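You operate a simulated robot arm through the tools that you are given. There is no shell and no other tool.

Carry out the task below with a simulated robot arm. There is one attempt and no reset: what you move stays moved.

TASK
Vacuum the dust off the grey core in the white cradle.
Fine: yellow knob on before the nozzle touches; nozzle back on its rest, vacuum off. Where these are worked on the way, their far stop is far enough and under half their travel is too little: yellow knob. What is to be rubbed or washed off counts as gone when no trace of it is left.

Only the result counts: the job must be done as asked and must still hold three seconds after the hand-in. Knocking over, shifting, dropping, spilling or breaking anything else fails it.

THE ROBOT
A 7-joint arm with a two-finger parallel gripper, fixed in place. Base frame: the origin is on the floor under the middle of its stand, x ahead of it, y to its left, z up. Lengths are in m, angles in rad, forces in N, time in s.
It reaches about 0.792 m from its shoulder. Its first joint turns from -1.152 to 1.152 rad. Payload 2.4 kg.
The tool frame sits at the grasp point between the pads (the TCP): z along the fingers, y along the line on which they close. The tips reach 0.03 m beyond it. The gripper opens to 0.094 m. The fingers are 0.028 m wide and 0.01 m thick; the gripper's body (0.05 by 0.096 m) begins 0.055 m behind the TCP.
Orientation is told as [roll, pitch, yaw] about the base's x, y, z axes, in that order, counted from this pose: with the fingers straight down and closing along the base's y, the tool's x points along the base's -x, its y along +y and its z along -z.

THE INTERFACE
- The arm moves only by the tool servo_tool. Its argument "steps" is a list of rows, each an object (a shift or turn left out is 0, a gripper value left out holds the last) with "offset": the shift along the base's x, y, z in mm, a list of three; "angular": the turn, a rotation vector about the base's x, y, z in rad, a list of three; "grip": the finger opening in mm, from 0 to 94. In form: [{"offset": [dx, dy, dz], "angular": [wx, wy, wz], "grip": grip}, ...]. A call has 1 to 20 rows; each row shifts and turns the commanded pose from where the row before left it. A row lasts 0.2 s, in which the tool goes at most 0.05 m and 0.15 rad; a call with a longer step from one row to the next is refused whole, and so is a gripper value outside its range. Where a pose cannot be reached the arm comes as near as it can. A force on the tool above 40 N (or 10 N above the force at the start of the call, whichever is more), or a blocked arm, ends the call early, and 0.2 s more pass. The fingers move at their own pace (about 0.153 m/s each) and stop on an object; they squeeze with about 25 N. The grip force told is the motor's: it shows also when the fingers shut on nothing. Time passes only in rows, and 0.2 s behind the last, so rows that do not move let the fingers close. The reply holds the time, the measured pose of the TCP, the force on the tool along the base axes, the opening and the grip force, in the units named above and with some noise, with the torque about the TCP (base axes, N m) and any sound that the robot's microphone picked up, and new pictures: "views" is both (left out), scene, wrist or none.
- Cameras (640 x 400 px; columns grow to the right, rows downward): "scene" is fixed at [0.0406, 0.4742, 1.4465]; the picture's right is [-0.75, -0.66, 0.00], its down [-0.37, 0.42, -0.83] and it looks along [0.55, -0.62, -0.56] (base axes); focal length 264 px, centre (320, 200). "wrist" rides on the gripper at [0.076, 0.014, -0.103] in the tool frame; the picture's right is [-0.18, 0.98, 0.00], its down [-0.75, -0.14, -0.64] and it looks along [-0.63, -0.12, 0.77] (tool axes); focal length 243 px, centre (320, 200). There is no depth. A picture from a camera that has moved, and an enlarged one, comes with that camera's place and axes in the base frame and with its lens.
- zoom(camera, box): a new picture of the part [left, top, right, bottom] of that camera's present view, enlarged. It takes no simulated time.
- sign_off(): hands the job in; it is judged then, once.

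Nothing tells you positions but the pictures and the camera data. Unless the task says otherwise, let go and move clear before handing in.

The tools are called after "Emit:" as name(argument=value, ...) on one line, values as JSON. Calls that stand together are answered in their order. servo_tool: Moves the arm, as the interface text tells. Its arguments: {"type":"object","properties":{"steps":{"type":"array","items":{"type":"object","properties":{"offset":{"type":"array","items":{"type":"number"}},"angular":{"type":"array","items":{"type":"number"}},"grip":{"type":"number"}}}},"views":{"type":"string","enum":["both","scene","wrist","none"]}},"required":["steps"]} The other tools are called the same way: zoom (camera, box) takes an enlarged picture of a part of a camera's view; sign_off () hands the job in.

At the start:

```text
time_s: 0.0
tcp_pos: [0.4277, -0.0704, 1.2579]
ee_rot: [0.0, 0.001, 0.0]
wrist_force: [0.1, -0.7, 0.2]
moment: [0.01, 0.01, 0.0]
grip_width: 0.0939
finger_force: 0.1
```

scene: 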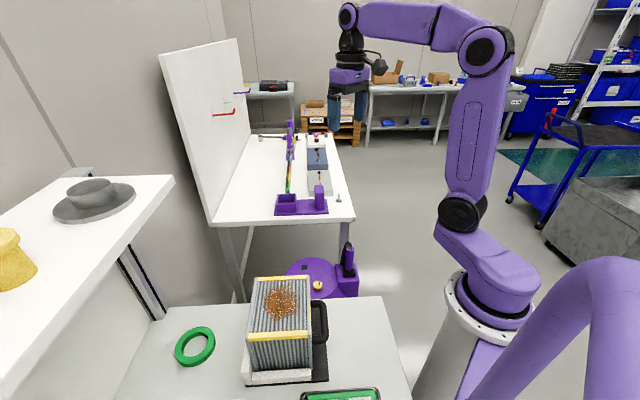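
wrist: 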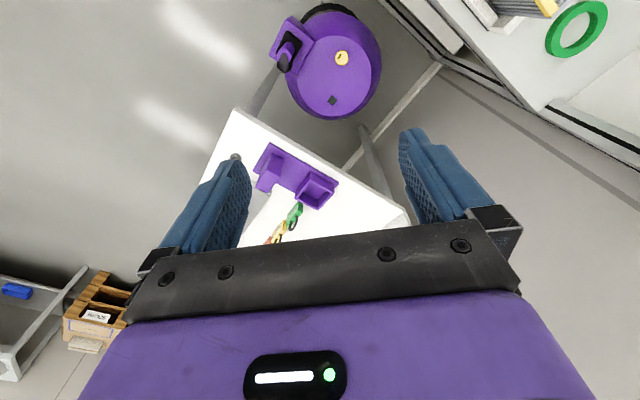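

I see a vacuum (purple, round, with a yellow knob) on the floor or a low stand, a nozzle on its holder beside it, and the dusty grey core in a white cradle on a near bench. I'll zoom in to get the geometry first.

Emit:
zoom(camera="scene", box=[220, 220, 420, 400])

Emit:
zoom(camera="scene", box=[200, 100, 380, 230])

Emit:
zoom(camera="wrist", box=[220, 0, 420, 130])

Emit:
zoom(camera="wrist", box=[400, 0, 640, 150])

```text
2.22 times, centred on (320, 310) of scene
camera zoom: at [0.0406, 0.4742, 1.4465], right [-0.75, -0.66, 0.0], down [-0.37, 0.42, -0.83], along [0.55, -0.62, -0.56], focal length 586 px, centre (320, -44)
```

zoom: 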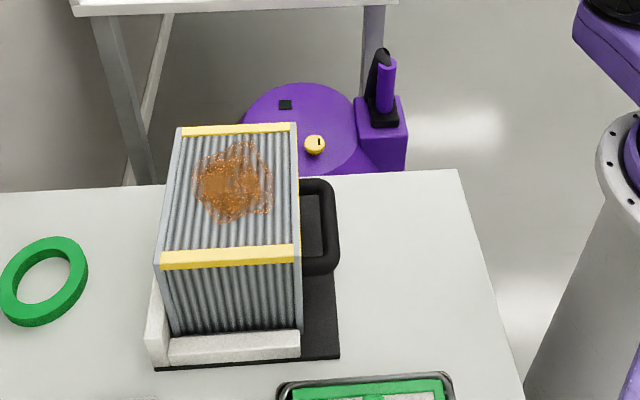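

```text
3.08 times, centred on (290, 165) of scene
camera zoom: at [0.0406, 0.4742, 1.4465], right [-0.75, -0.66, 0.0], down [-0.37, 0.42, -0.83], along [0.55, -0.62, -0.56], focal length 812 px, centre (412, 308)
```

zoom: 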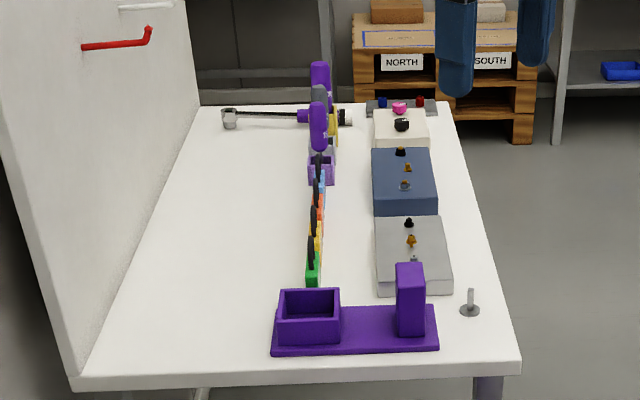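

```text
3.08 times, centred on (320, 65) of wrist
camera zoom: at [0.3517, -0.0576, 1.3601], right [0.18, 0.98, 0.0], down [0.75, -0.14, 0.64], along [0.63, -0.12, -0.77], focal length 746 px, centre (320, 615)
```

zoom: 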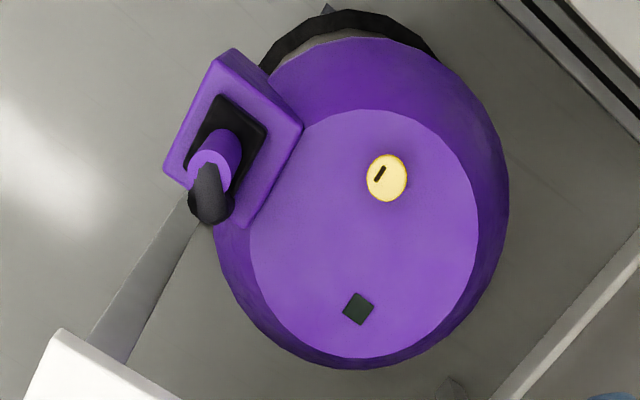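

```text
2.67 times, centred on (520, 75) of wrist
camera zoom: at [0.3517, -0.0576, 1.3601], right [0.18, 0.98, 0.0], down [0.75, -0.14, 0.64], along [0.63, -0.12, -0.77], focal length 647 px, centre (-213, 533)
```

zoom: 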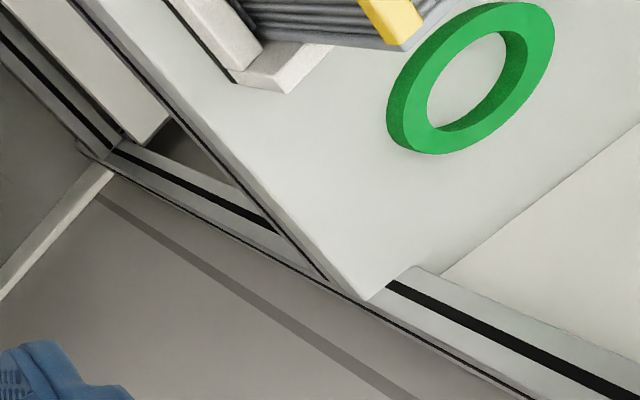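

The knob triangulates to about (0.49, -0.02, 0.60). I'm zooming in more on the nozzle and core.

Emit:
zoom(camera="scene", box=[280, 235, 380, 300])

Emit:
zoom(camera="wrist", box=[260, 0, 340, 80])

Emit:
zoom(camera="scene", box=[230, 265, 350, 395])

Emit:
zoom(camera="scene", box=[0, 160, 260, 400])

```text
6.15 times, centred on (330, 268) of scene
camera zoom: at [0.0406, 0.4742, 1.4465], right [-0.75, -0.66, 0.0], down [-0.37, 0.42, -0.83], along [0.55, -0.62, -0.56], focal length 1624 px, centre (258, -215)
```

zoom: 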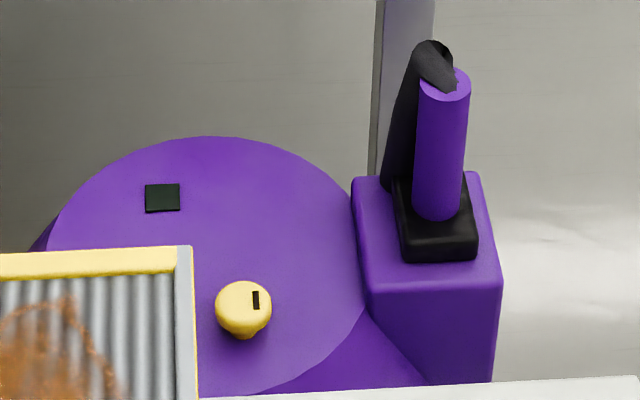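

```text
5.00 times, centred on (300, 40) of wrist
camera zoom: at [0.3517, -0.0576, 1.3601], right [0.18, 0.98, 0.0], down [0.75, -0.14, 0.64], along [0.63, -0.12, -0.77], focal length 1213 px, centre (420, 1000)
```

zoom: 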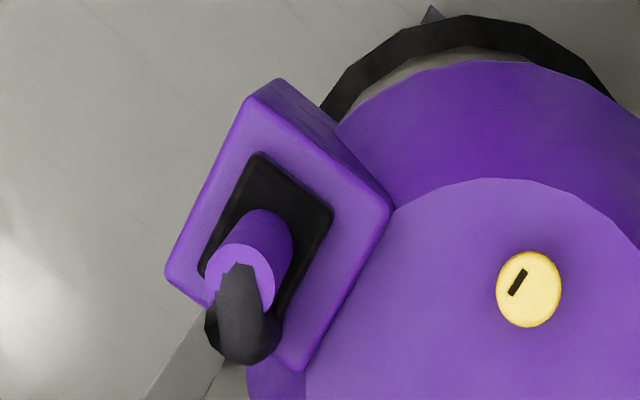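

```text
3.08 times, centred on (290, 330) of scene
camera zoom: at [0.0406, 0.4742, 1.4465], right [-0.75, -0.66, 0.0], down [-0.37, 0.42, -0.83], along [0.55, -0.62, -0.56], focal length 812 px, centre (412, -200)
```

zoom: 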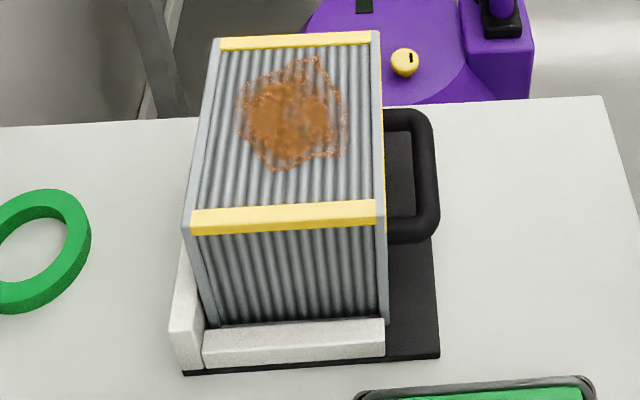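

```text
1.67 times, centred on (130, 280) of scene
camera zoom: at [0.0406, 0.4742, 1.4465], right [-0.75, -0.66, 0.0], down [-0.37, 0.42, -0.83], along [0.55, -0.62, -0.56], focal length 440 px, centre (637, 67)
```

zoom: 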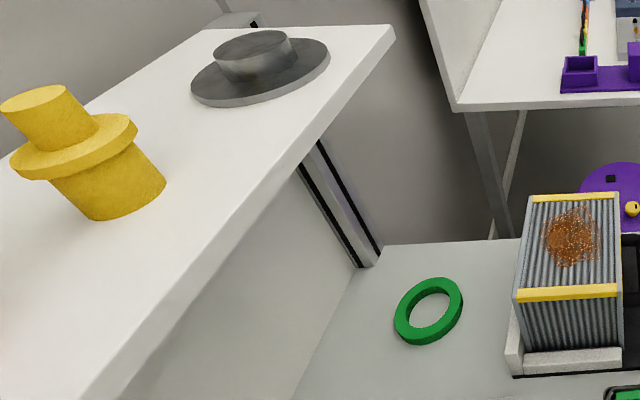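

The nozzle handle stands vertically near (0.44, -0.15), z 0.61–0.73, on a rest box beside the vacuum drum. The core's top is near (0.33, 0.27, 0.94). I'll descend above the knob in the gap between the benches to look closely before touching anything.

Emit:
servo_tool(steps=[{"offset": [6.2, 4.9, -45]}, {"offset": [6.2, 4.9, -45]}, {"offset": [6.2, 4.9, -45]}, {"offset": [6.2, 4.9, -45]}, {"offset": [6.2, 4.9, -45]}, {"offset": [6.2, 4.9, -45]}, {"offset": [6.2, 4.9, -45]}, {"offset": [6.2, 4.9, -45]}, {"offset": [6.2, 4.9, -45]}, {"offset": [6.2, 4.9, -45]}], views="both")

```text
time_s: 2.2
tcp_pos: [0.4891, -0.0219, 0.8062]
ee_rot: [0.001, 0.0, -0.001]
wrist_force: [0.4, 0.3, -0.6]
moment: [0.02, 0.01, 0.01]
grip_width: 0.094
finger_force: 0.0
camera wrist: at [0.413, -0.0088, 0.9082], right [0.18, 0.98, 0.0], down [0.75, -0.14, 0.64], along [0.63, -0.12, -0.77], focal length 243 px, centre (320, 200)
```

scene: 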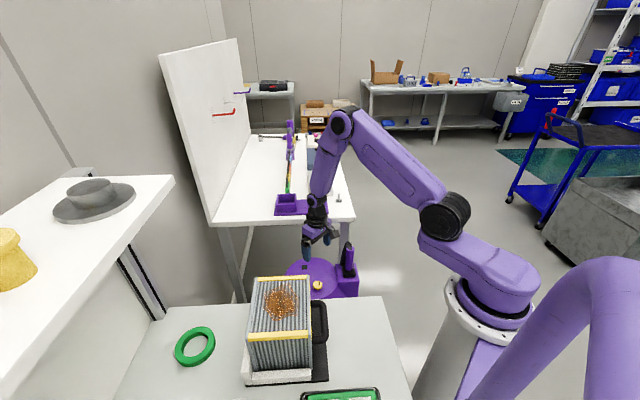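
wrist: 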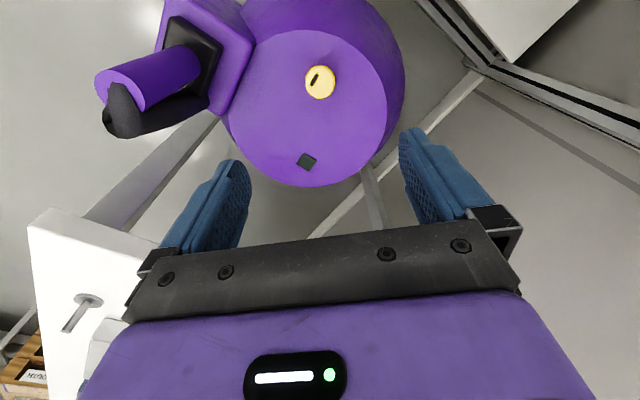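

Emit:
zoom(camera="wrist", box=[280, 50, 360, 110])

Emit:
zoom(camera="wrist", box=[80, 0, 260, 140])

Emit:
zoom(camera="scene", box=[280, 225, 380, 300])

```text
6.67 times, centred on (320, 80) of wrist
camera zoom: at [0.413, -0.0088, 0.9082], right [0.18, 0.98, 0.0], down [0.75, -0.14, 0.64], along [0.63, -0.12, -0.77], focal length 1618 px, centre (320, 1000)
```

zoom: 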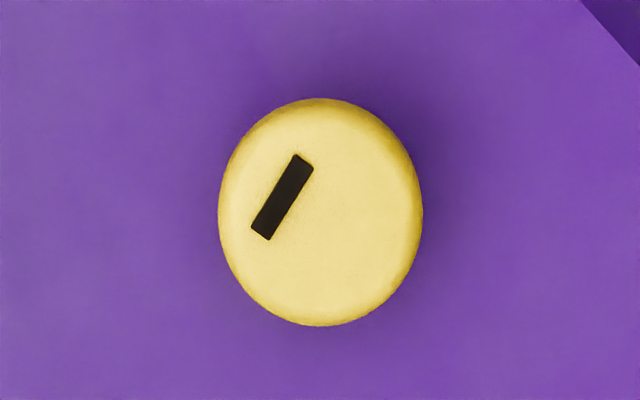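

```text
2.86 times, centred on (170, 70) of wrist
camera zoom: at [0.413, -0.0088, 0.9082], right [0.18, 0.98, 0.0], down [0.75, -0.14, 0.64], along [0.63, -0.12, -0.77], focal length 693 px, centre (749, 571)
```

zoom: 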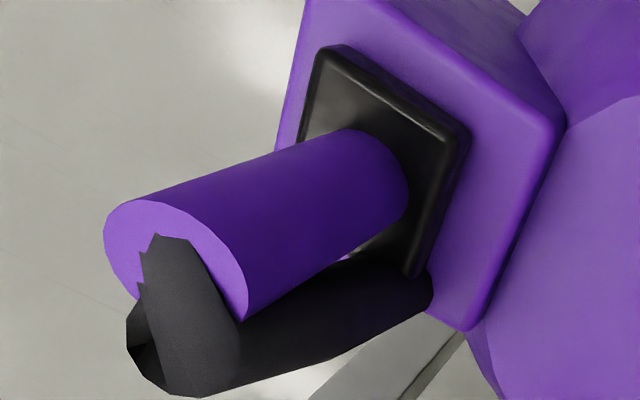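

```text
5.33 times, centred on (330, 262) of scene
camera zoom: at [0.0406, 0.4742, 1.4465], right [-0.75, -0.66, 0.0], down [-0.37, 0.42, -0.83], along [0.55, -0.62, -0.56], focal length 1407 px, centre (267, -133)
```

zoom: 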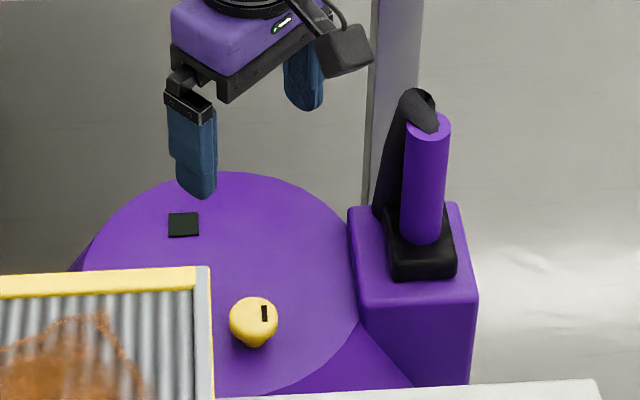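

The knob (about 36 mm wide, dark pointer bar) sits right under the tool and the lid is at z≈0.57. I'll descend partway and recheck the alignment.

Emit:
servo_tool(steps=[{"offset": [0, 0, -40]}, {"offset": [0, 0, -40]}, {"offset": [0, 0, -40]}, {"offset": [0, 0, -26]}, {"offset": [0, 0, 0]}], views="both")

```text
time_s: 3.4
tcp_pos: [0.4899, -0.0216, 0.6626]
ee_rot: [0.0, 0.0, 0.0]
wrist_force: [0.1, 0.7, 0.6]
moment: [-0.04, -0.01, -0.02]
grip_width: 0.0939
finger_force: 0.0
camera wrist: at [0.4137, -0.0084, 0.7642], right [0.18, 0.98, 0.0], down [0.75, -0.14, 0.64], along [0.63, -0.12, -0.77], focal length 243 px, centre (320, 200)
```

scene: 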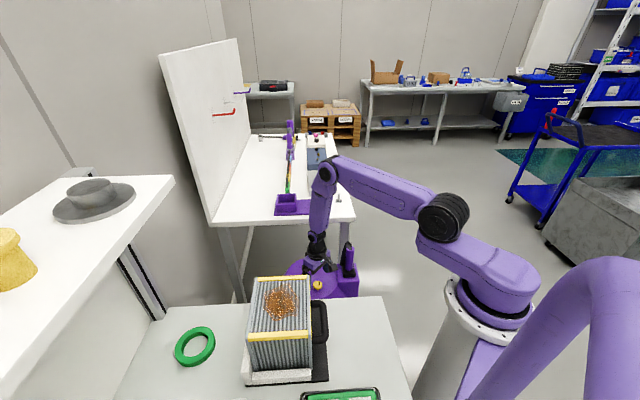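
wrist: 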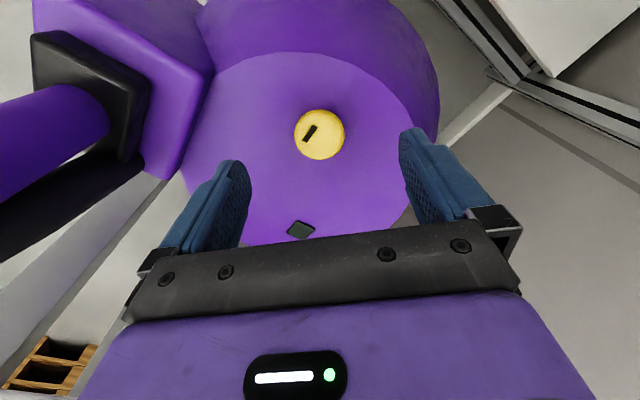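

The knob centre refines to (0.489, -0.023, 0.597). I'm lowering the fingers around it.

Emit:
servo_tool(steps=[{"offset": [-0.5, -1.3, -20]}, {"offset": [0, 0, -17]}, {"offset": [0, 0, -10]}, {"offset": [0, 0, 0]}], views="both")

```text
time_s: 4.4
tcp_pos: [0.4886, -0.0211, 0.6155]
ee_rot: [0.0, -0.001, 0.001]
wrist_force: [0.0, 0.8, 0.3]
moment: [0.0, 0.0, -0.01]
grip_width: 0.0939
finger_force: 0.1
camera wrist: at [0.4136, -0.0088, 0.7169], right [0.18, 0.98, 0.0], down [0.75, -0.14, 0.64], along [0.63, -0.12, -0.77], focal length 243 px, centre (320, 200)
```

scene: 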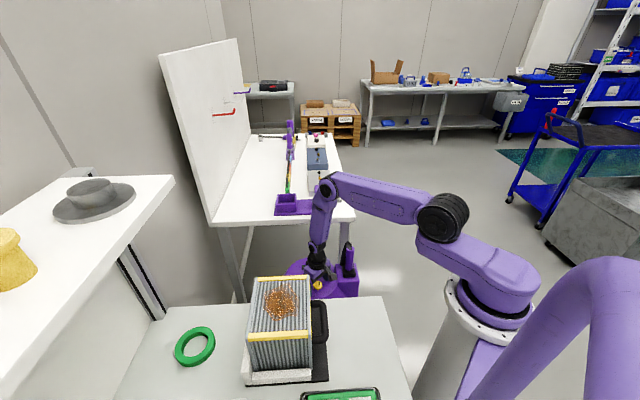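
wrist: 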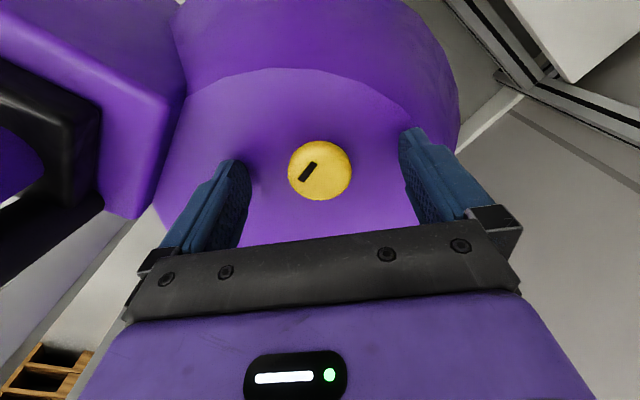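

Emit:
zoom(camera="scene", box=[290, 250, 370, 300])

Emit:
zoom(camera="wrist", box=[220, 110, 420, 235])

```text
8.00 times, centred on (330, 275) of scene
camera zoom: at [0.0406, 0.4742, 1.4465], right [-0.75, -0.66, 0.0], down [-0.37, 0.42, -0.83], along [0.55, -0.62, -0.56], focal length 2111 px, centre (240, -400)
```

zoom: 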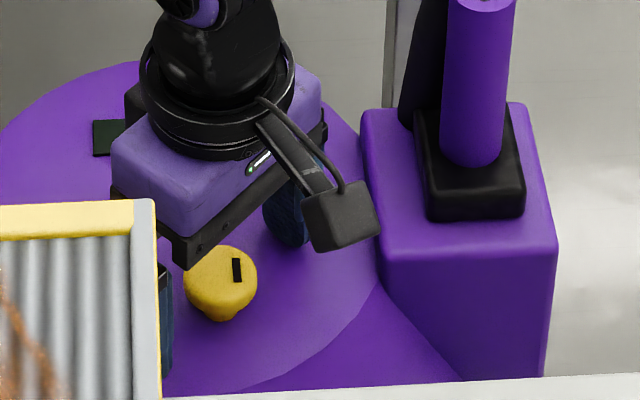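

```text
3.20 times, centred on (320, 172) of wrist
camera zoom: at [0.4136, -0.0088, 0.7169], right [0.18, 0.98, 0.0], down [0.75, -0.14, 0.64], along [0.63, -0.12, -0.77], focal length 776 px, centre (320, 288)
```

zoom: 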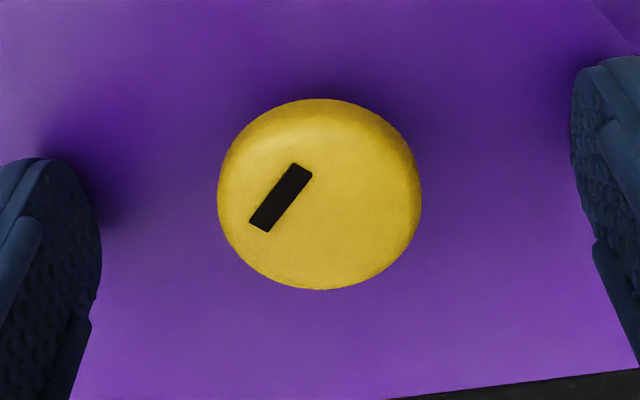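

Emit:
servo_tool(steps=[{"offset": [0, -1, -6]}, {"offset": [0, 0, -5]}, {"offset": [0, 0, 0]}], views="wrist")

```text
time_s: 4.9
tcp_pos: [0.4876, -0.0233, 0.6123]
ee_rot: [0.0, 0.003, 0.001]
wrist_force: [-5.0, 0.3, 16.6]
moment: [-0.21, -0.05, -0.08]
grip_width: 0.0939
finger_force: 0.0
stopped in row 2: the force on the tool passed its limit at 64 N (the readings are from after the stop); the commanded pose is now the measured one
camera wrist: at [0.4138, -0.0094, 0.7141], right [0.18, 0.98, 0.0], down [0.76, -0.14, 0.64], along [0.63, -0.12, -0.77], focal length 243 px, centre (320, 200)
```

wrist: 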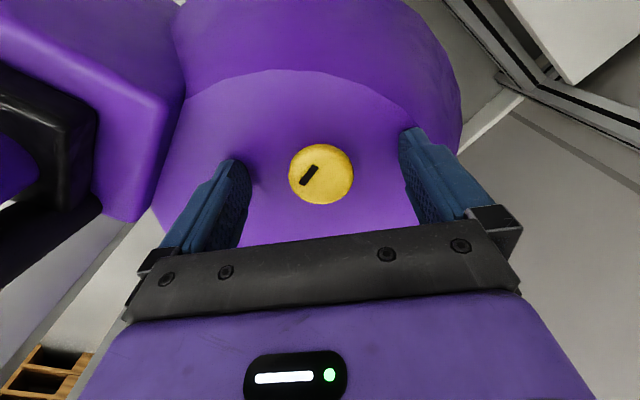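

The fingertips touched the lid (z≈0.58), so I'm backing off a few mm and closing on the knob.

Emit:
servo_tool(steps=[{"offset": [1, 0.5, 3.5]}, {"grip": 45}, {"grip": 20}, {"grip": 20}, {"grip": 20}], views="both")

```text
time_s: 6.1
tcp_pos: [0.4899, -0.0203, 0.6147]
ee_rot: [0.001, 0.002, 0.001]
wrist_force: [0.8, 4.2, -5.1]
moment: [0.04, -0.37, 0.02]
grip_width: 0.035
finger_force: 44.9
camera wrist: at [0.4153, -0.0087, 0.7169], right [0.18, 0.98, 0.0], down [0.76, -0.14, 0.64], along [0.63, -0.12, -0.77], focal length 243 px, centre (320, 200)
```

scene: 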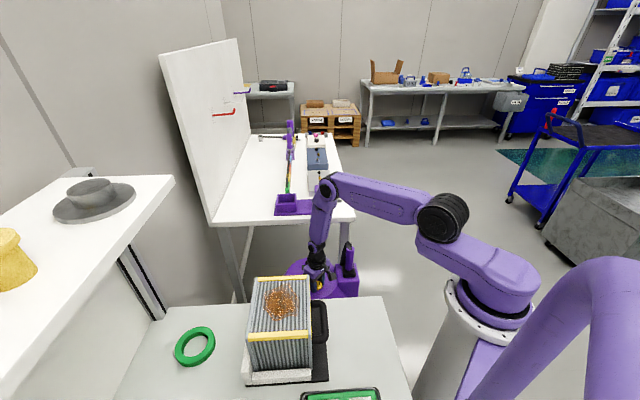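
wrist: 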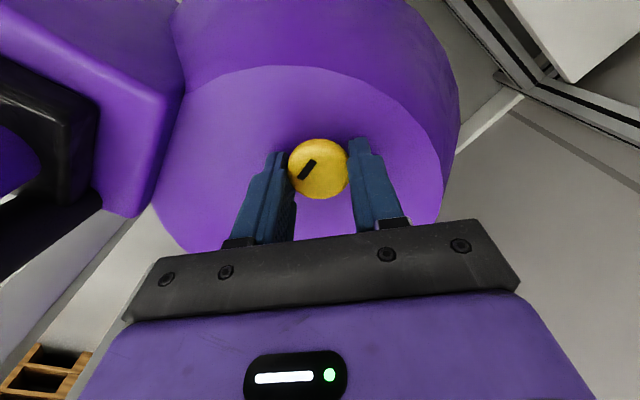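

Gripped at 35 mm. I'll try a small counter-clockwise turn and watch the pointer, torque and sound.

Emit:
servo_tool(steps=[{"angular": [0, 0, 0.1], "grip": 15}, {"angular": [0, 0, 0.1]}, {"angular": [0, 0, 0.1]}, {}], views="wrist")

```text
time_s: 7.1
tcp_pos: [0.4895, -0.0207, 0.6142]
ee_rot: [0.001, 0.003, 0.303]
wrist_force: [0.9, 14.8, -1.5]
moment: [0.28, -0.03, -0.61]
grip_width: 0.0355
finger_force: 45.0
camera wrist: at [0.4142, -0.0314, 0.7172], right [-0.12, 0.99, 0.0], down [0.76, 0.09, 0.64], along [0.64, 0.08, -0.77], focal length 243 px, centre (320, 200)
```

wrist: 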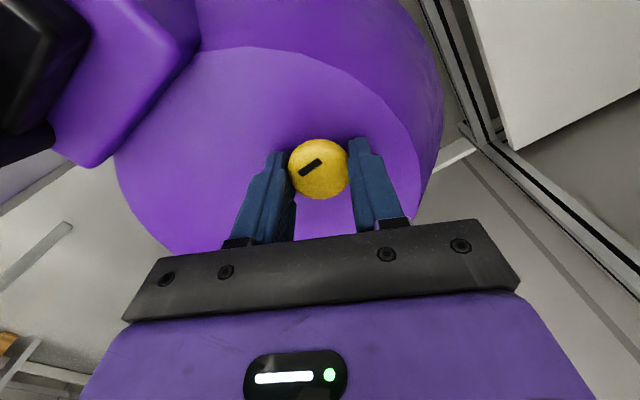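

The pointer stayed fixed while the gripper slid around it, so this is the stop side. I'll turn the other way (clockwise).

Emit:
servo_tool(steps=[{"angular": [0, 0, -0.1]}, {"angular": [0, 0, -0.1]}, {"angular": [0, 0, -0.1]}, {"angular": [0, 0, -0.1]}, {"angular": [0, 0, -0.1]}, {"angular": [0, 0, -0.1]}, {}], views="wrist")

```text
time_s: 8.7
tcp_pos: [0.4885, -0.0228, 0.6145]
ee_rot: [0.001, 0.001, -0.301]
wrist_force: [-1.8, 5.8, 18.1]
moment: [0.34, 0.94, 0.01]
grip_width: 0.0352
finger_force: 45.5
camera wrist: at [0.4225, 0.0127, 0.7171], right [0.47, 0.88, 0.0], down [0.68, -0.36, 0.64], along [0.57, -0.3, -0.77], focal length 243 px, centre (320, 200)
```

wrist: 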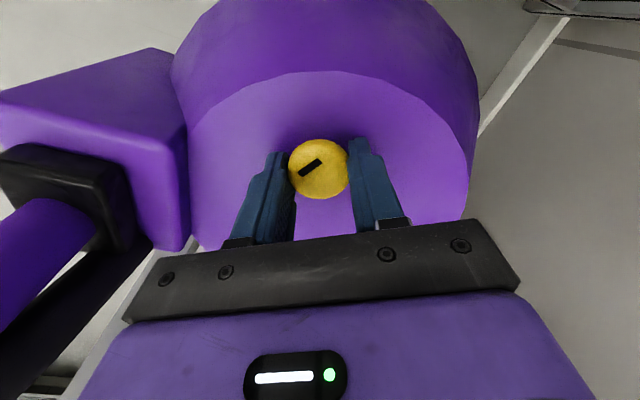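

Now the knob turns with the gripper. I'll continue clockwise.

Emit:
servo_tool(steps=[{"angular": [0, 0, -0.1]}, {"angular": [0, 0, -0.1]}, {"angular": [0, 0, -0.1]}, {"angular": [0, 0, -0.1]}, {"angular": [0, 0, -0.1]}, {"angular": [0, 0, -0.1]}, {}], views="wrist")

```text
time_s: 10.3
tcp_pos: [0.4884, -0.0218, 0.6139]
ee_rot: [0.0, 0.004, -0.902]
wrist_force: [-2.3, -11.4, 1.4]
moment: [-0.3, -0.08, 0.59]
grip_width: 0.0354
finger_force: 45.2
camera wrist: at [0.4542, 0.0442, 0.7162], right [0.89, 0.46, 0.0], down [0.36, -0.68, 0.64], along [0.3, -0.57, -0.77], focal length 243 px, centre (320, 200)
```

wrist: 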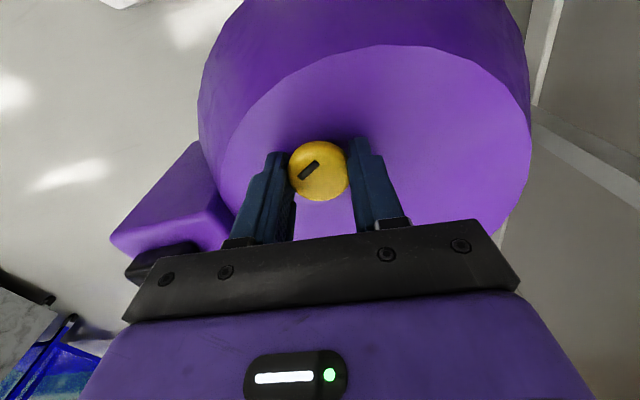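

Emit:
zoom(camera="wrist", box=[270, 130, 370, 210])

Emit:
zoom(camera="scene", box=[280, 240, 380, 300])

```text
5.00 times, centred on (320, 170) of wrist
camera zoom: at [0.4542, 0.0442, 0.7162], right [0.89, 0.46, 0.0], down [0.36, -0.68, 0.64], along [0.3, -0.57, -0.77], focal length 1213 px, centre (320, 350)
```

zoom: 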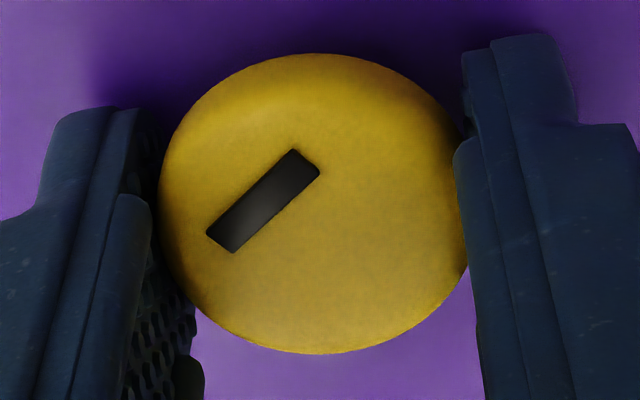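

```text
6.40 times, centred on (330, 270) of scene
camera zoom: at [0.0405, 0.474, 1.4466], right [-0.75, -0.66, 0.0], down [-0.37, 0.42, -0.83], along [0.55, -0.62, -0.56], focal length 1689 px, centre (256, -248)
```

zoom: 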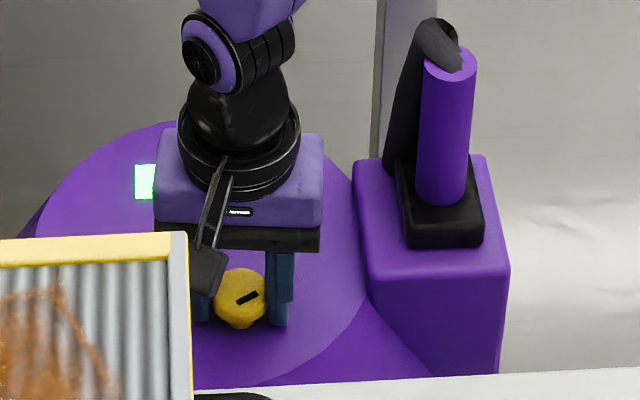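

The lid lamp is lit, so the vacuum is on, and the torque suggests the far stop. I'll push slightly further to confirm it's at the stop.

Emit:
servo_tool(steps=[{"angular": [0, 0, -0.1]}, {"angular": [0, 0, -0.1]}, {}], views="both")

Emit:
zoom(camera="scene", box=[280, 240, 380, 300])

Emit:
zoom(camera="wrist", box=[270, 130, 370, 210])

```text
time_s: 11.1
tcp_pos: [0.4886, -0.0214, 0.6143]
ee_rot: [-0.003, 0.006, -1.103]
wrist_force: [-11.4, -8.6, 0.7]
moment: [-0.24, 0.11, 0.76]
grip_width: 0.0354
finger_force: 44.9
camera wrist: at [0.4679, 0.0509, 0.7162], right [0.96, 0.28, 0.0], down [0.22, -0.74, 0.64], along [0.18, -0.61, -0.77], focal length 243 px, centre (320, 200)
```

scene: 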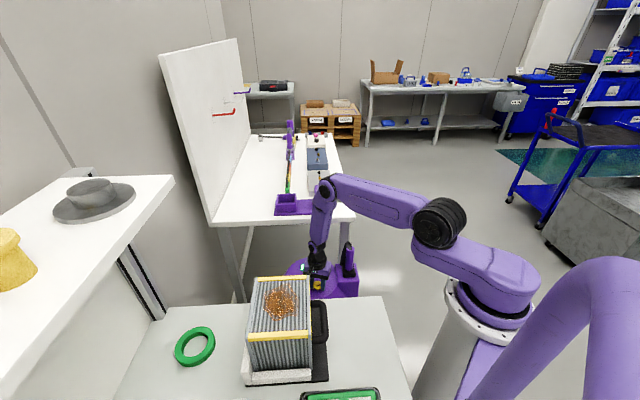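
wrist: 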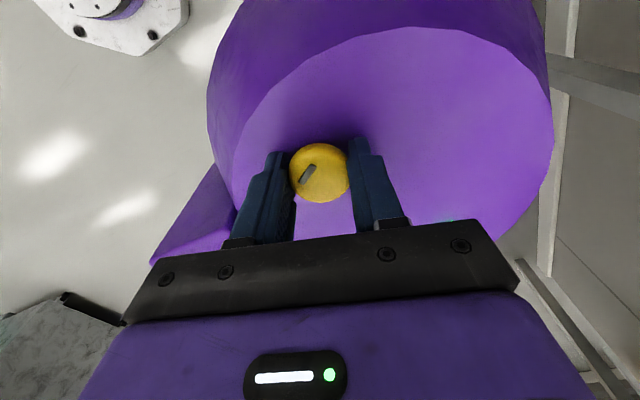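

```text
6.40 times, centred on (330, 270) of scene
camera zoom: at [0.0404, 0.474, 1.4466], right [-0.75, -0.66, 0.0], down [-0.37, 0.42, -0.83], along [0.55, -0.62, -0.56], focal length 1689 px, centre (256, -248)
```

zoom: 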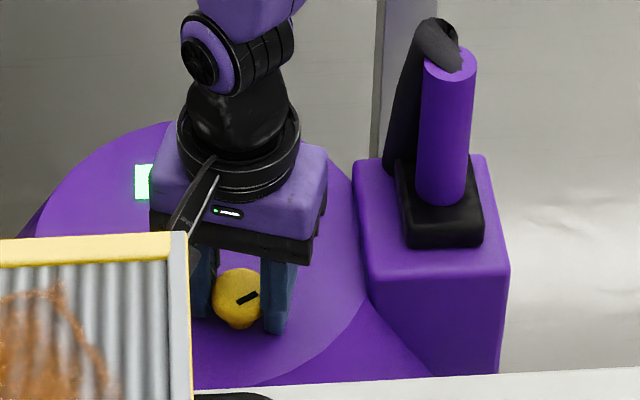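

```text
5.00 times, centred on (320, 170) of wrist
camera zoom: at [0.4679, 0.0509, 0.7162], right [0.96, 0.28, 0.0], down [0.22, -0.74, 0.64], along [0.18, -0.61, -0.77], focal length 1213 px, centre (320, 350)
```

zoom: 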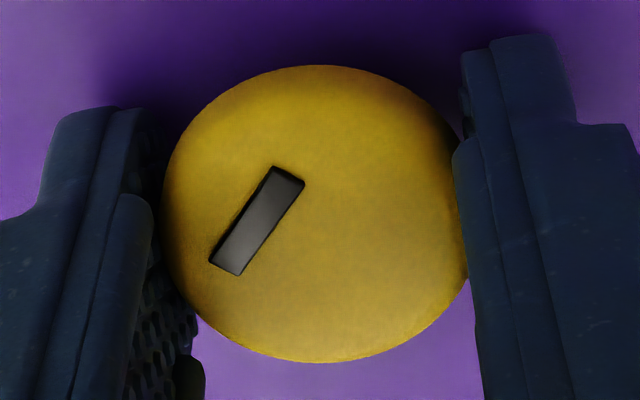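

The knob is firmly at its far stop. I'll release it, rise, and check that the lamp stays on.

Emit:
servo_tool(steps=[{"grip": 60}, {"grip": 60}, {"offset": [0, 0, 30]}, {"offset": [0, 0, 40]}, {"offset": [0, 0, 45]}, {"offset": [0, 0, 45]}, {"offset": [0, 0, 40]}, {}], views="both")

Emit:
zoom(camera="scene", box=[280, 235, 380, 300])

Emit:
zoom(camera="wrist", box=[80, 0, 480, 240])

```text
time_s: 12.9
tcp_pos: [0.4877, -0.0213, 0.8143]
ee_rot: [-0.001, 0.004, -1.1]
wrist_force: [-0.6, -0.3, 0.8]
moment: [0.03, -0.01, 0.02]
grip_width: 0.0603
finger_force: 0.1
camera wrist: at [0.4677, 0.0504, 0.9176], right [0.96, 0.28, 0.0], down [0.22, -0.74, 0.64], along [0.18, -0.61, -0.77], focal length 243 px, centre (320, 200)
```

scene: 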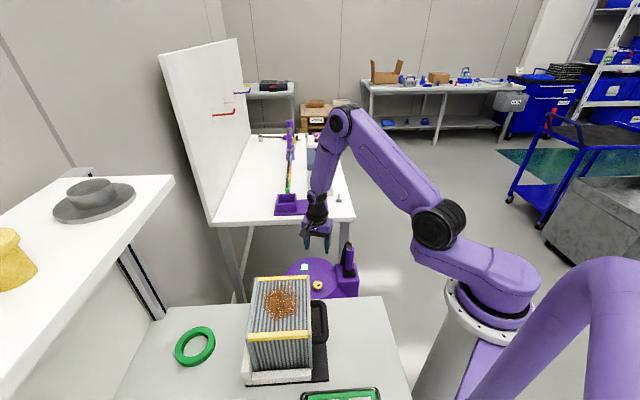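
wrist: 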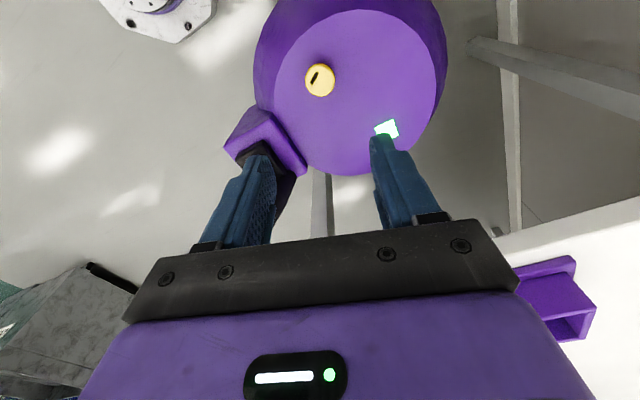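

```text
6.15 times, centred on (330, 268) of scene
camera zoom: at [0.0406, 0.4742, 1.4465], right [-0.75, -0.66, 0.0], down [-0.37, 0.42, -0.83], along [0.55, -0.62, -0.56], focal length 1624 px, centre (258, -215)
```

zoom: 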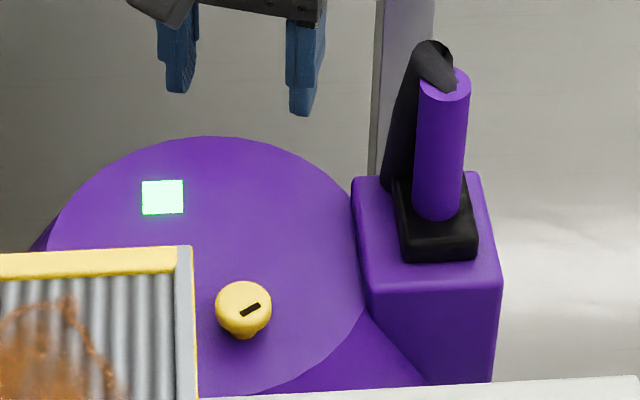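

```text
1.60 times, centred on (280, 120) of wrist
camera zoom: at [0.4677, 0.0504, 0.9176], right [0.96, 0.28, 0.0], down [0.22, -0.74, 0.64], along [0.18, -0.61, -0.77], focal length 388 px, centre (384, 328)
```

zoom: 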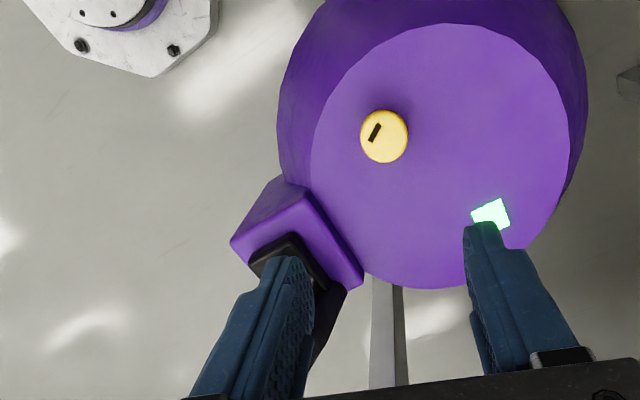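

The lamp stays lit and the knob is on. Next I'll turn back to yaw 0 and move above the nozzle handle (about (0.438, -0.152)) to refine its position before gripping.

Emit:
servo_tool(steps=[{"offset": [0, 0, 36], "angular": [0, 0, 0.1375], "grip": 94}, {"offset": [-7, -18.7, 6], "angular": [0, 0, 0.1375]}, {"offset": [-7, -18.7, 0], "angular": [0, 0, 0.1375]}, {"offset": [-7, -18.7, 0], "angular": [0, 0, 0.1375]}, {"offset": [-7, -18.7, 0], "angular": [0, 0, 0.1375]}, {"offset": [-7, -18.7, 0], "angular": [0, 0, 0.1375]}, {"offset": [-7, -18.7, 0], "angular": [0, 0, 0.1375]}, {"offset": [-7, -18.7, 0], "angular": [0, 0, 0.1375]}, {}], views="both")

Emit:
zoom(camera="wrist", box=[220, 0, 440, 200])

Emit:
zoom(camera="scene", box=[290, 205, 390, 300])

```text
time_s: 14.9
tcp_pos: [0.4413, -0.1526, 0.8565]
ee_rot: [0.0, 0.001, 0.001]
wrist_force: [0.2, 0.1, 0.3]
moment: [0.01, 0.03, -0.03]
grip_width: 0.0941
finger_force: 0.2
camera wrist: at [0.366, -0.1406, 0.9588], right [0.18, 0.98, 0.0], down [0.76, -0.14, 0.64], along [0.63, -0.12, -0.77], focal length 243 px, centre (320, 200)
```

scene: 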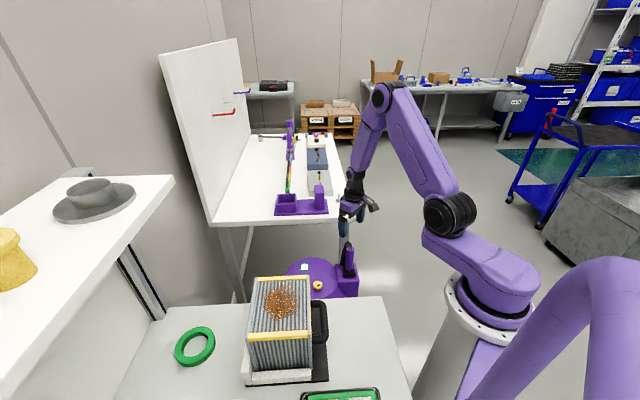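
wrist: 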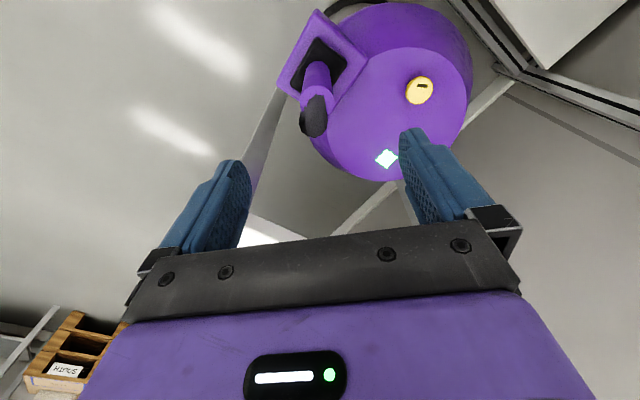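

```text
2.00 times, centred on (330, 100) of wrist
camera zoom: at [0.366, -0.1406, 0.9588], right [0.18, 0.98, 0.0], down [0.76, -0.14, 0.64], along [0.63, -0.12, -0.77], focal length 485 px, centre (300, 400)
```

zoom: 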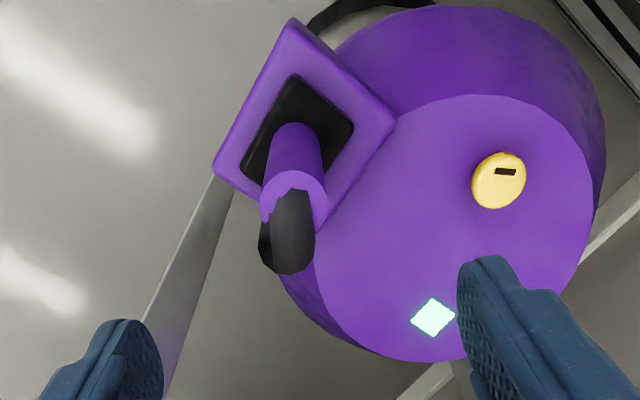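

```text
4.21 times, centred on (340, 252) of scene
camera zoom: at [0.0406, 0.4742, 1.4465], right [-0.75, -0.66, 0.0], down [-0.37, 0.42, -0.83], along [0.55, -0.62, -0.56], focal length 1111 px, centre (236, -21)
```

zoom: 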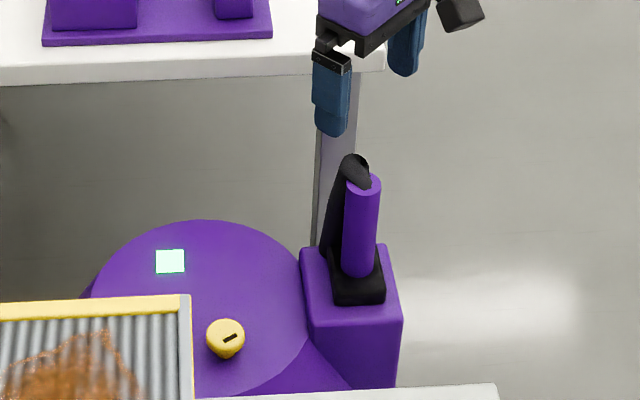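

The handle axis refines to about (0.437, -0.157). I'm aligning over it and lowering partway.

Emit:
servo_tool(steps=[{"offset": [-4, -4.5, 0]}, {"offset": [0, 0, -35]}, {"offset": [0, 0, -35]}, {"offset": [0, 0, -25]}, {}], views="both")

Emit:
zoom(camera="wrist", box=[200, 60, 440, 230])

Emit:
zoom(camera="scene", box=[300, 215, 400, 300])

```text
time_s: 16.1
tcp_pos: [0.4376, -0.1579, 0.7606]
ee_rot: [0.0, 0.003, -0.001]
wrist_force: [-0.8, -0.1, -0.2]
moment: [-0.01, -0.02, -0.01]
grip_width: 0.0939
finger_force: 0.1
camera wrist: at [0.3621, -0.1444, 0.8629], right [0.18, 0.98, 0.0], down [0.76, -0.14, 0.64], along [0.63, -0.12, -0.77], focal length 243 px, centre (320, 200)
```

scene: 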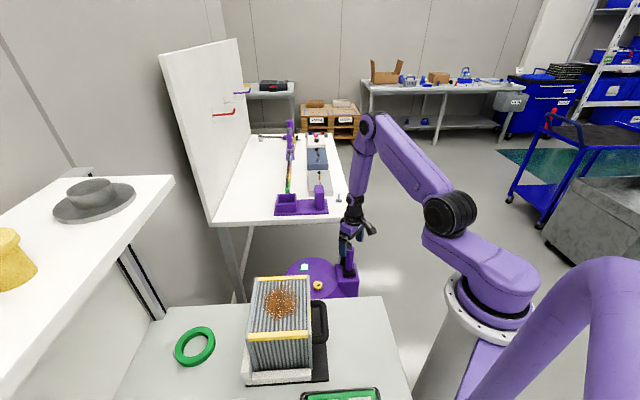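
wrist: 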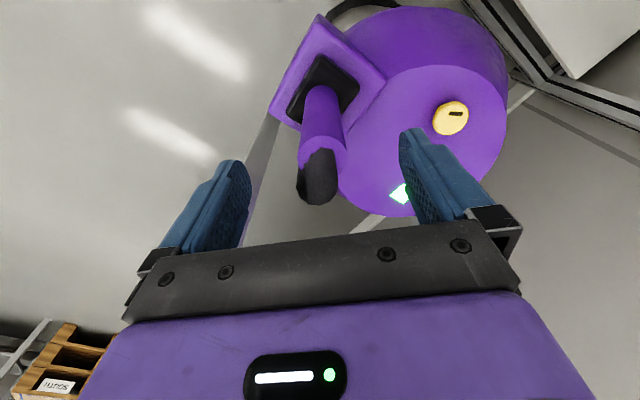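

```text
2.35 times, centred on (320, 145) of wrist
camera zoom: at [0.3621, -0.1444, 0.8629], right [0.18, 0.98, 0.0], down [0.76, -0.14, 0.64], along [0.63, -0.12, -0.77], focal length 571 px, centre (320, 329)
```

zoom: 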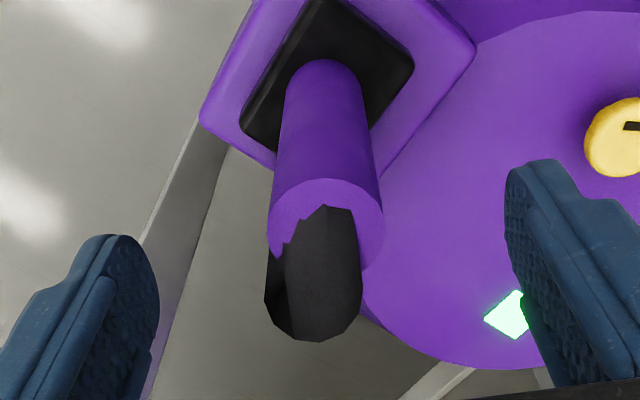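

```text
4.71 times, centred on (350, 258) of scene
camera zoom: at [0.0406, 0.4742, 1.4465], right [-0.75, -0.66, 0.0], down [-0.37, 0.42, -0.83], along [0.55, -0.62, -0.56], focal length 1242 px, centre (179, -71)
```

zoom: 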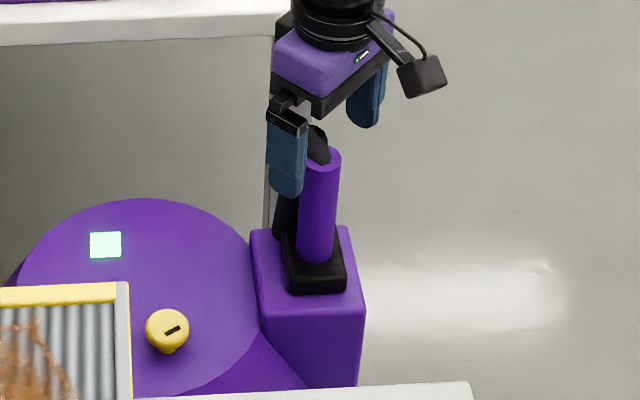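

Aligned: handle is between the fingers with the hose leaving along +x, clear of both. I'm descending and closing the grip.

Emit:
servo_tool(steps=[{"offset": [0.5, 0.5, -25]}, {"offset": [0, 0, -15]}, {"offset": [0, 0, -8]}, {}], views="both")

Emit:
zoom(camera="wrist", box=[200, 60, 440, 230])

Emit:
zoom(camera="scene", box=[300, 215, 400, 300])

```text
time_s: 17.1
tcp_pos: [0.4366, -0.1568, 0.7137]
ee_rot: [0.001, 0.001, 0.002]
wrist_force: [0.1, 0.3, 0.2]
moment: [-0.01, 0.0, 0.0]
grip_width: 0.0941
finger_force: 0.0
camera wrist: at [0.3626, -0.1444, 0.8152], right [0.18, 0.98, 0.0], down [0.76, -0.14, 0.64], along [0.63, -0.12, -0.77], focal length 243 px, centre (320, 200)
```

scene: 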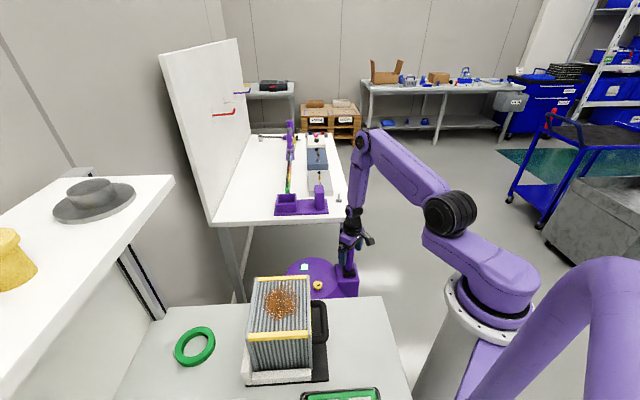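
wrist: 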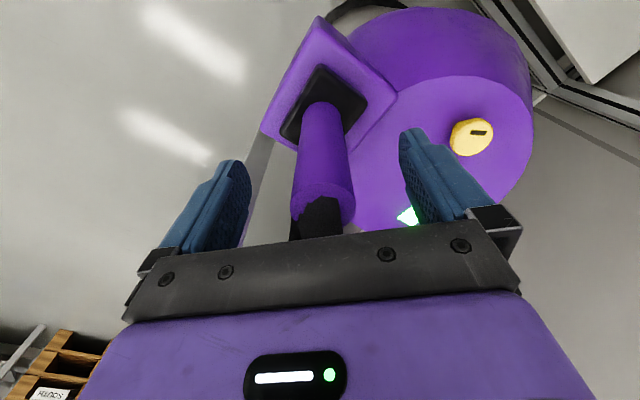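

```text
2.35 times, centred on (320, 145) of wrist
camera zoom: at [0.3626, -0.1444, 0.8152], right [0.18, 0.98, 0.0], down [0.76, -0.14, 0.64], along [0.63, -0.12, -0.77], focal length 571 px, centre (320, 329)
```

zoom: 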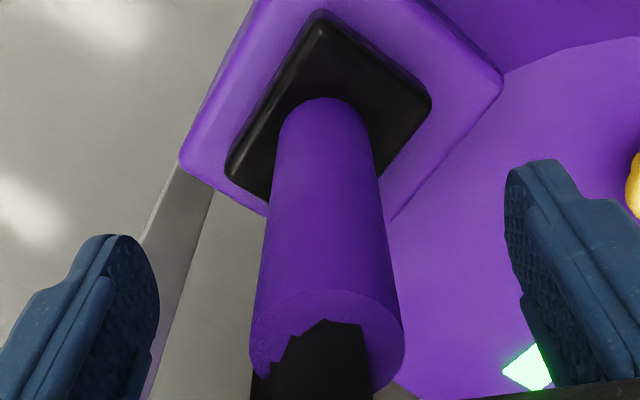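

```text
4.71 times, centred on (350, 258) of scene
camera zoom: at [0.0406, 0.4742, 1.4465], right [-0.75, -0.66, 0.0], down [-0.37, 0.42, -0.83], along [0.55, -0.62, -0.56], focal length 1242 px, centre (179, -71)
```

zoom: 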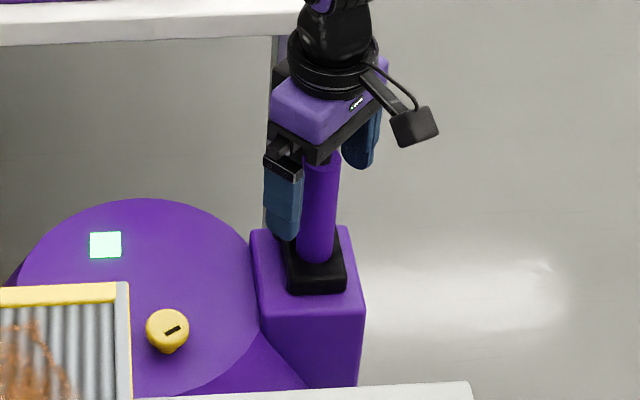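

Closing on the handle.

Emit:
servo_tool(steps=[{"offset": [0.5, -0.5, -2], "grip": 50}, {"grip": 20}, {"grip": 12}, {"grip": 12}], views="both")

```text
time_s: 18.1
tcp_pos: [0.437, -0.1566, 0.7123]
ee_rot: [0.0, 0.003, 0.002]
wrist_force: [-1.1, 3.0, 4.7]
moment: [0.1, 0.07, -0.03]
grip_width: 0.0305
finger_force: 24.8
camera wrist: at [0.3633, -0.1442, 0.8139], right [0.18, 0.98, 0.0], down [0.76, -0.14, 0.64], along [0.63, -0.12, -0.77], focal length 243 px, centre (320, 200)
```

scene: 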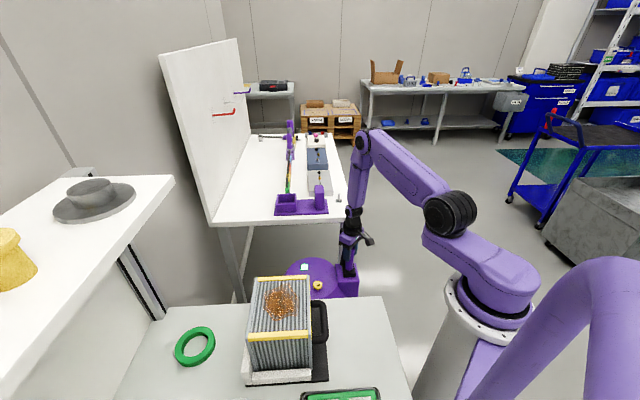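
wrist: 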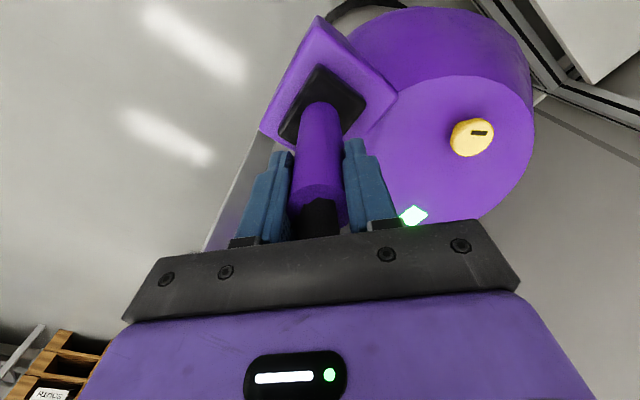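

Gripped at 30.5 mm (rest pose: TCP ≈ (0.437, -0.157, 0.712), yaw 0). I'm lifting gently and checking forces.

Emit:
servo_tool(steps=[{"offset": [0, 0, 8]}, {"offset": [0, 0, 12]}, {"offset": [0, 0, 20]}, {}], views="both")

Emit:
zoom(camera="wrist", box=[200, 0, 440, 230])

Emit:
zoom(camera="scene", box=[300, 195, 400, 300])

```text
time_s: 19.1
tcp_pos: [0.4375, -0.1565, 0.7533]
ee_rot: [0.0, 0.005, 0.0]
wrist_force: [0.4, 0.0, -1.2]
moment: [-0.02, -0.01, -0.01]
grip_width: 0.0308
finger_force: 25.5
camera wrist: at [0.3631, -0.1439, 0.8544], right [0.18, 0.98, 0.0], down [0.76, -0.14, 0.64], along [0.63, -0.12, -0.77], focal length 243 px, centre (320, 200)
```

scene: 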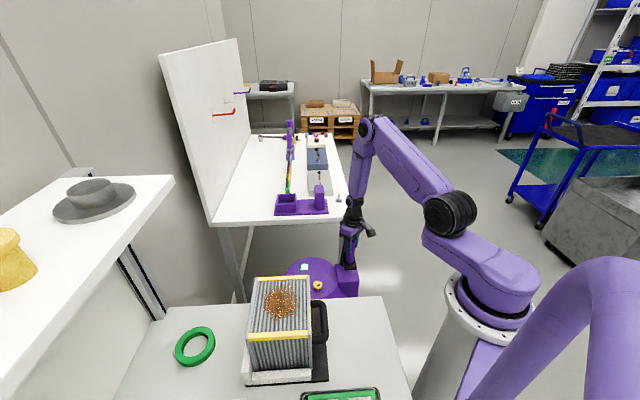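
wrist: 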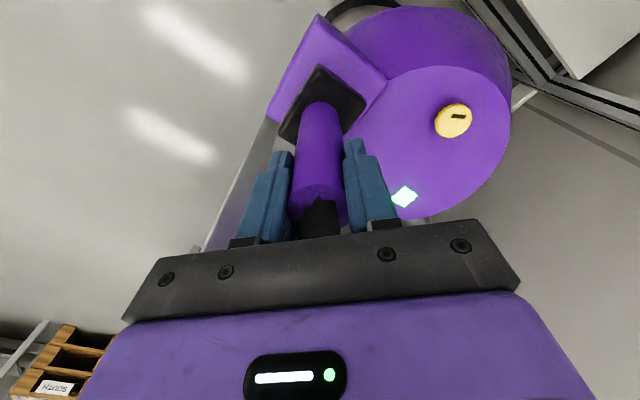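

```text
1.74 times, centred on (320, 115) of wrist
camera zoom: at [0.3631, -0.1439, 0.8544], right [0.18, 0.98, 0.0], down [0.76, -0.14, 0.64], along [0.63, -0.12, -0.77], focal length 422 px, centre (320, 348)
```

zoom: 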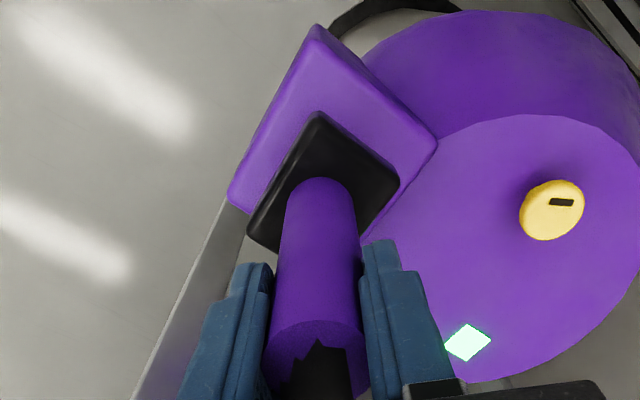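

```text
3.81 times, centred on (350, 248) of scene
camera zoom: at [0.0406, 0.4742, 1.4465], right [-0.75, -0.66, 0.0], down [-0.37, 0.42, -0.83], along [0.55, -0.62, -0.56], focal length 1005 px, centre (206, 19)
```

zoom: 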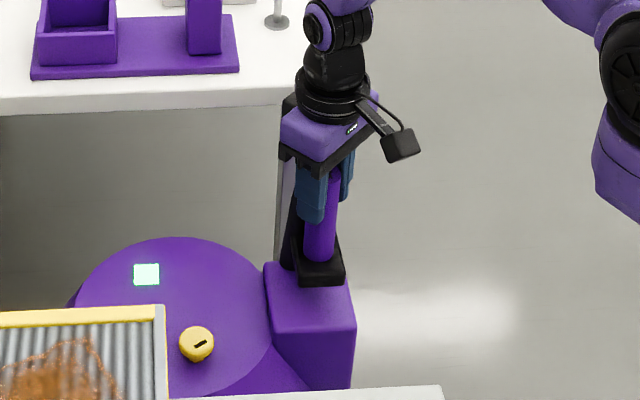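

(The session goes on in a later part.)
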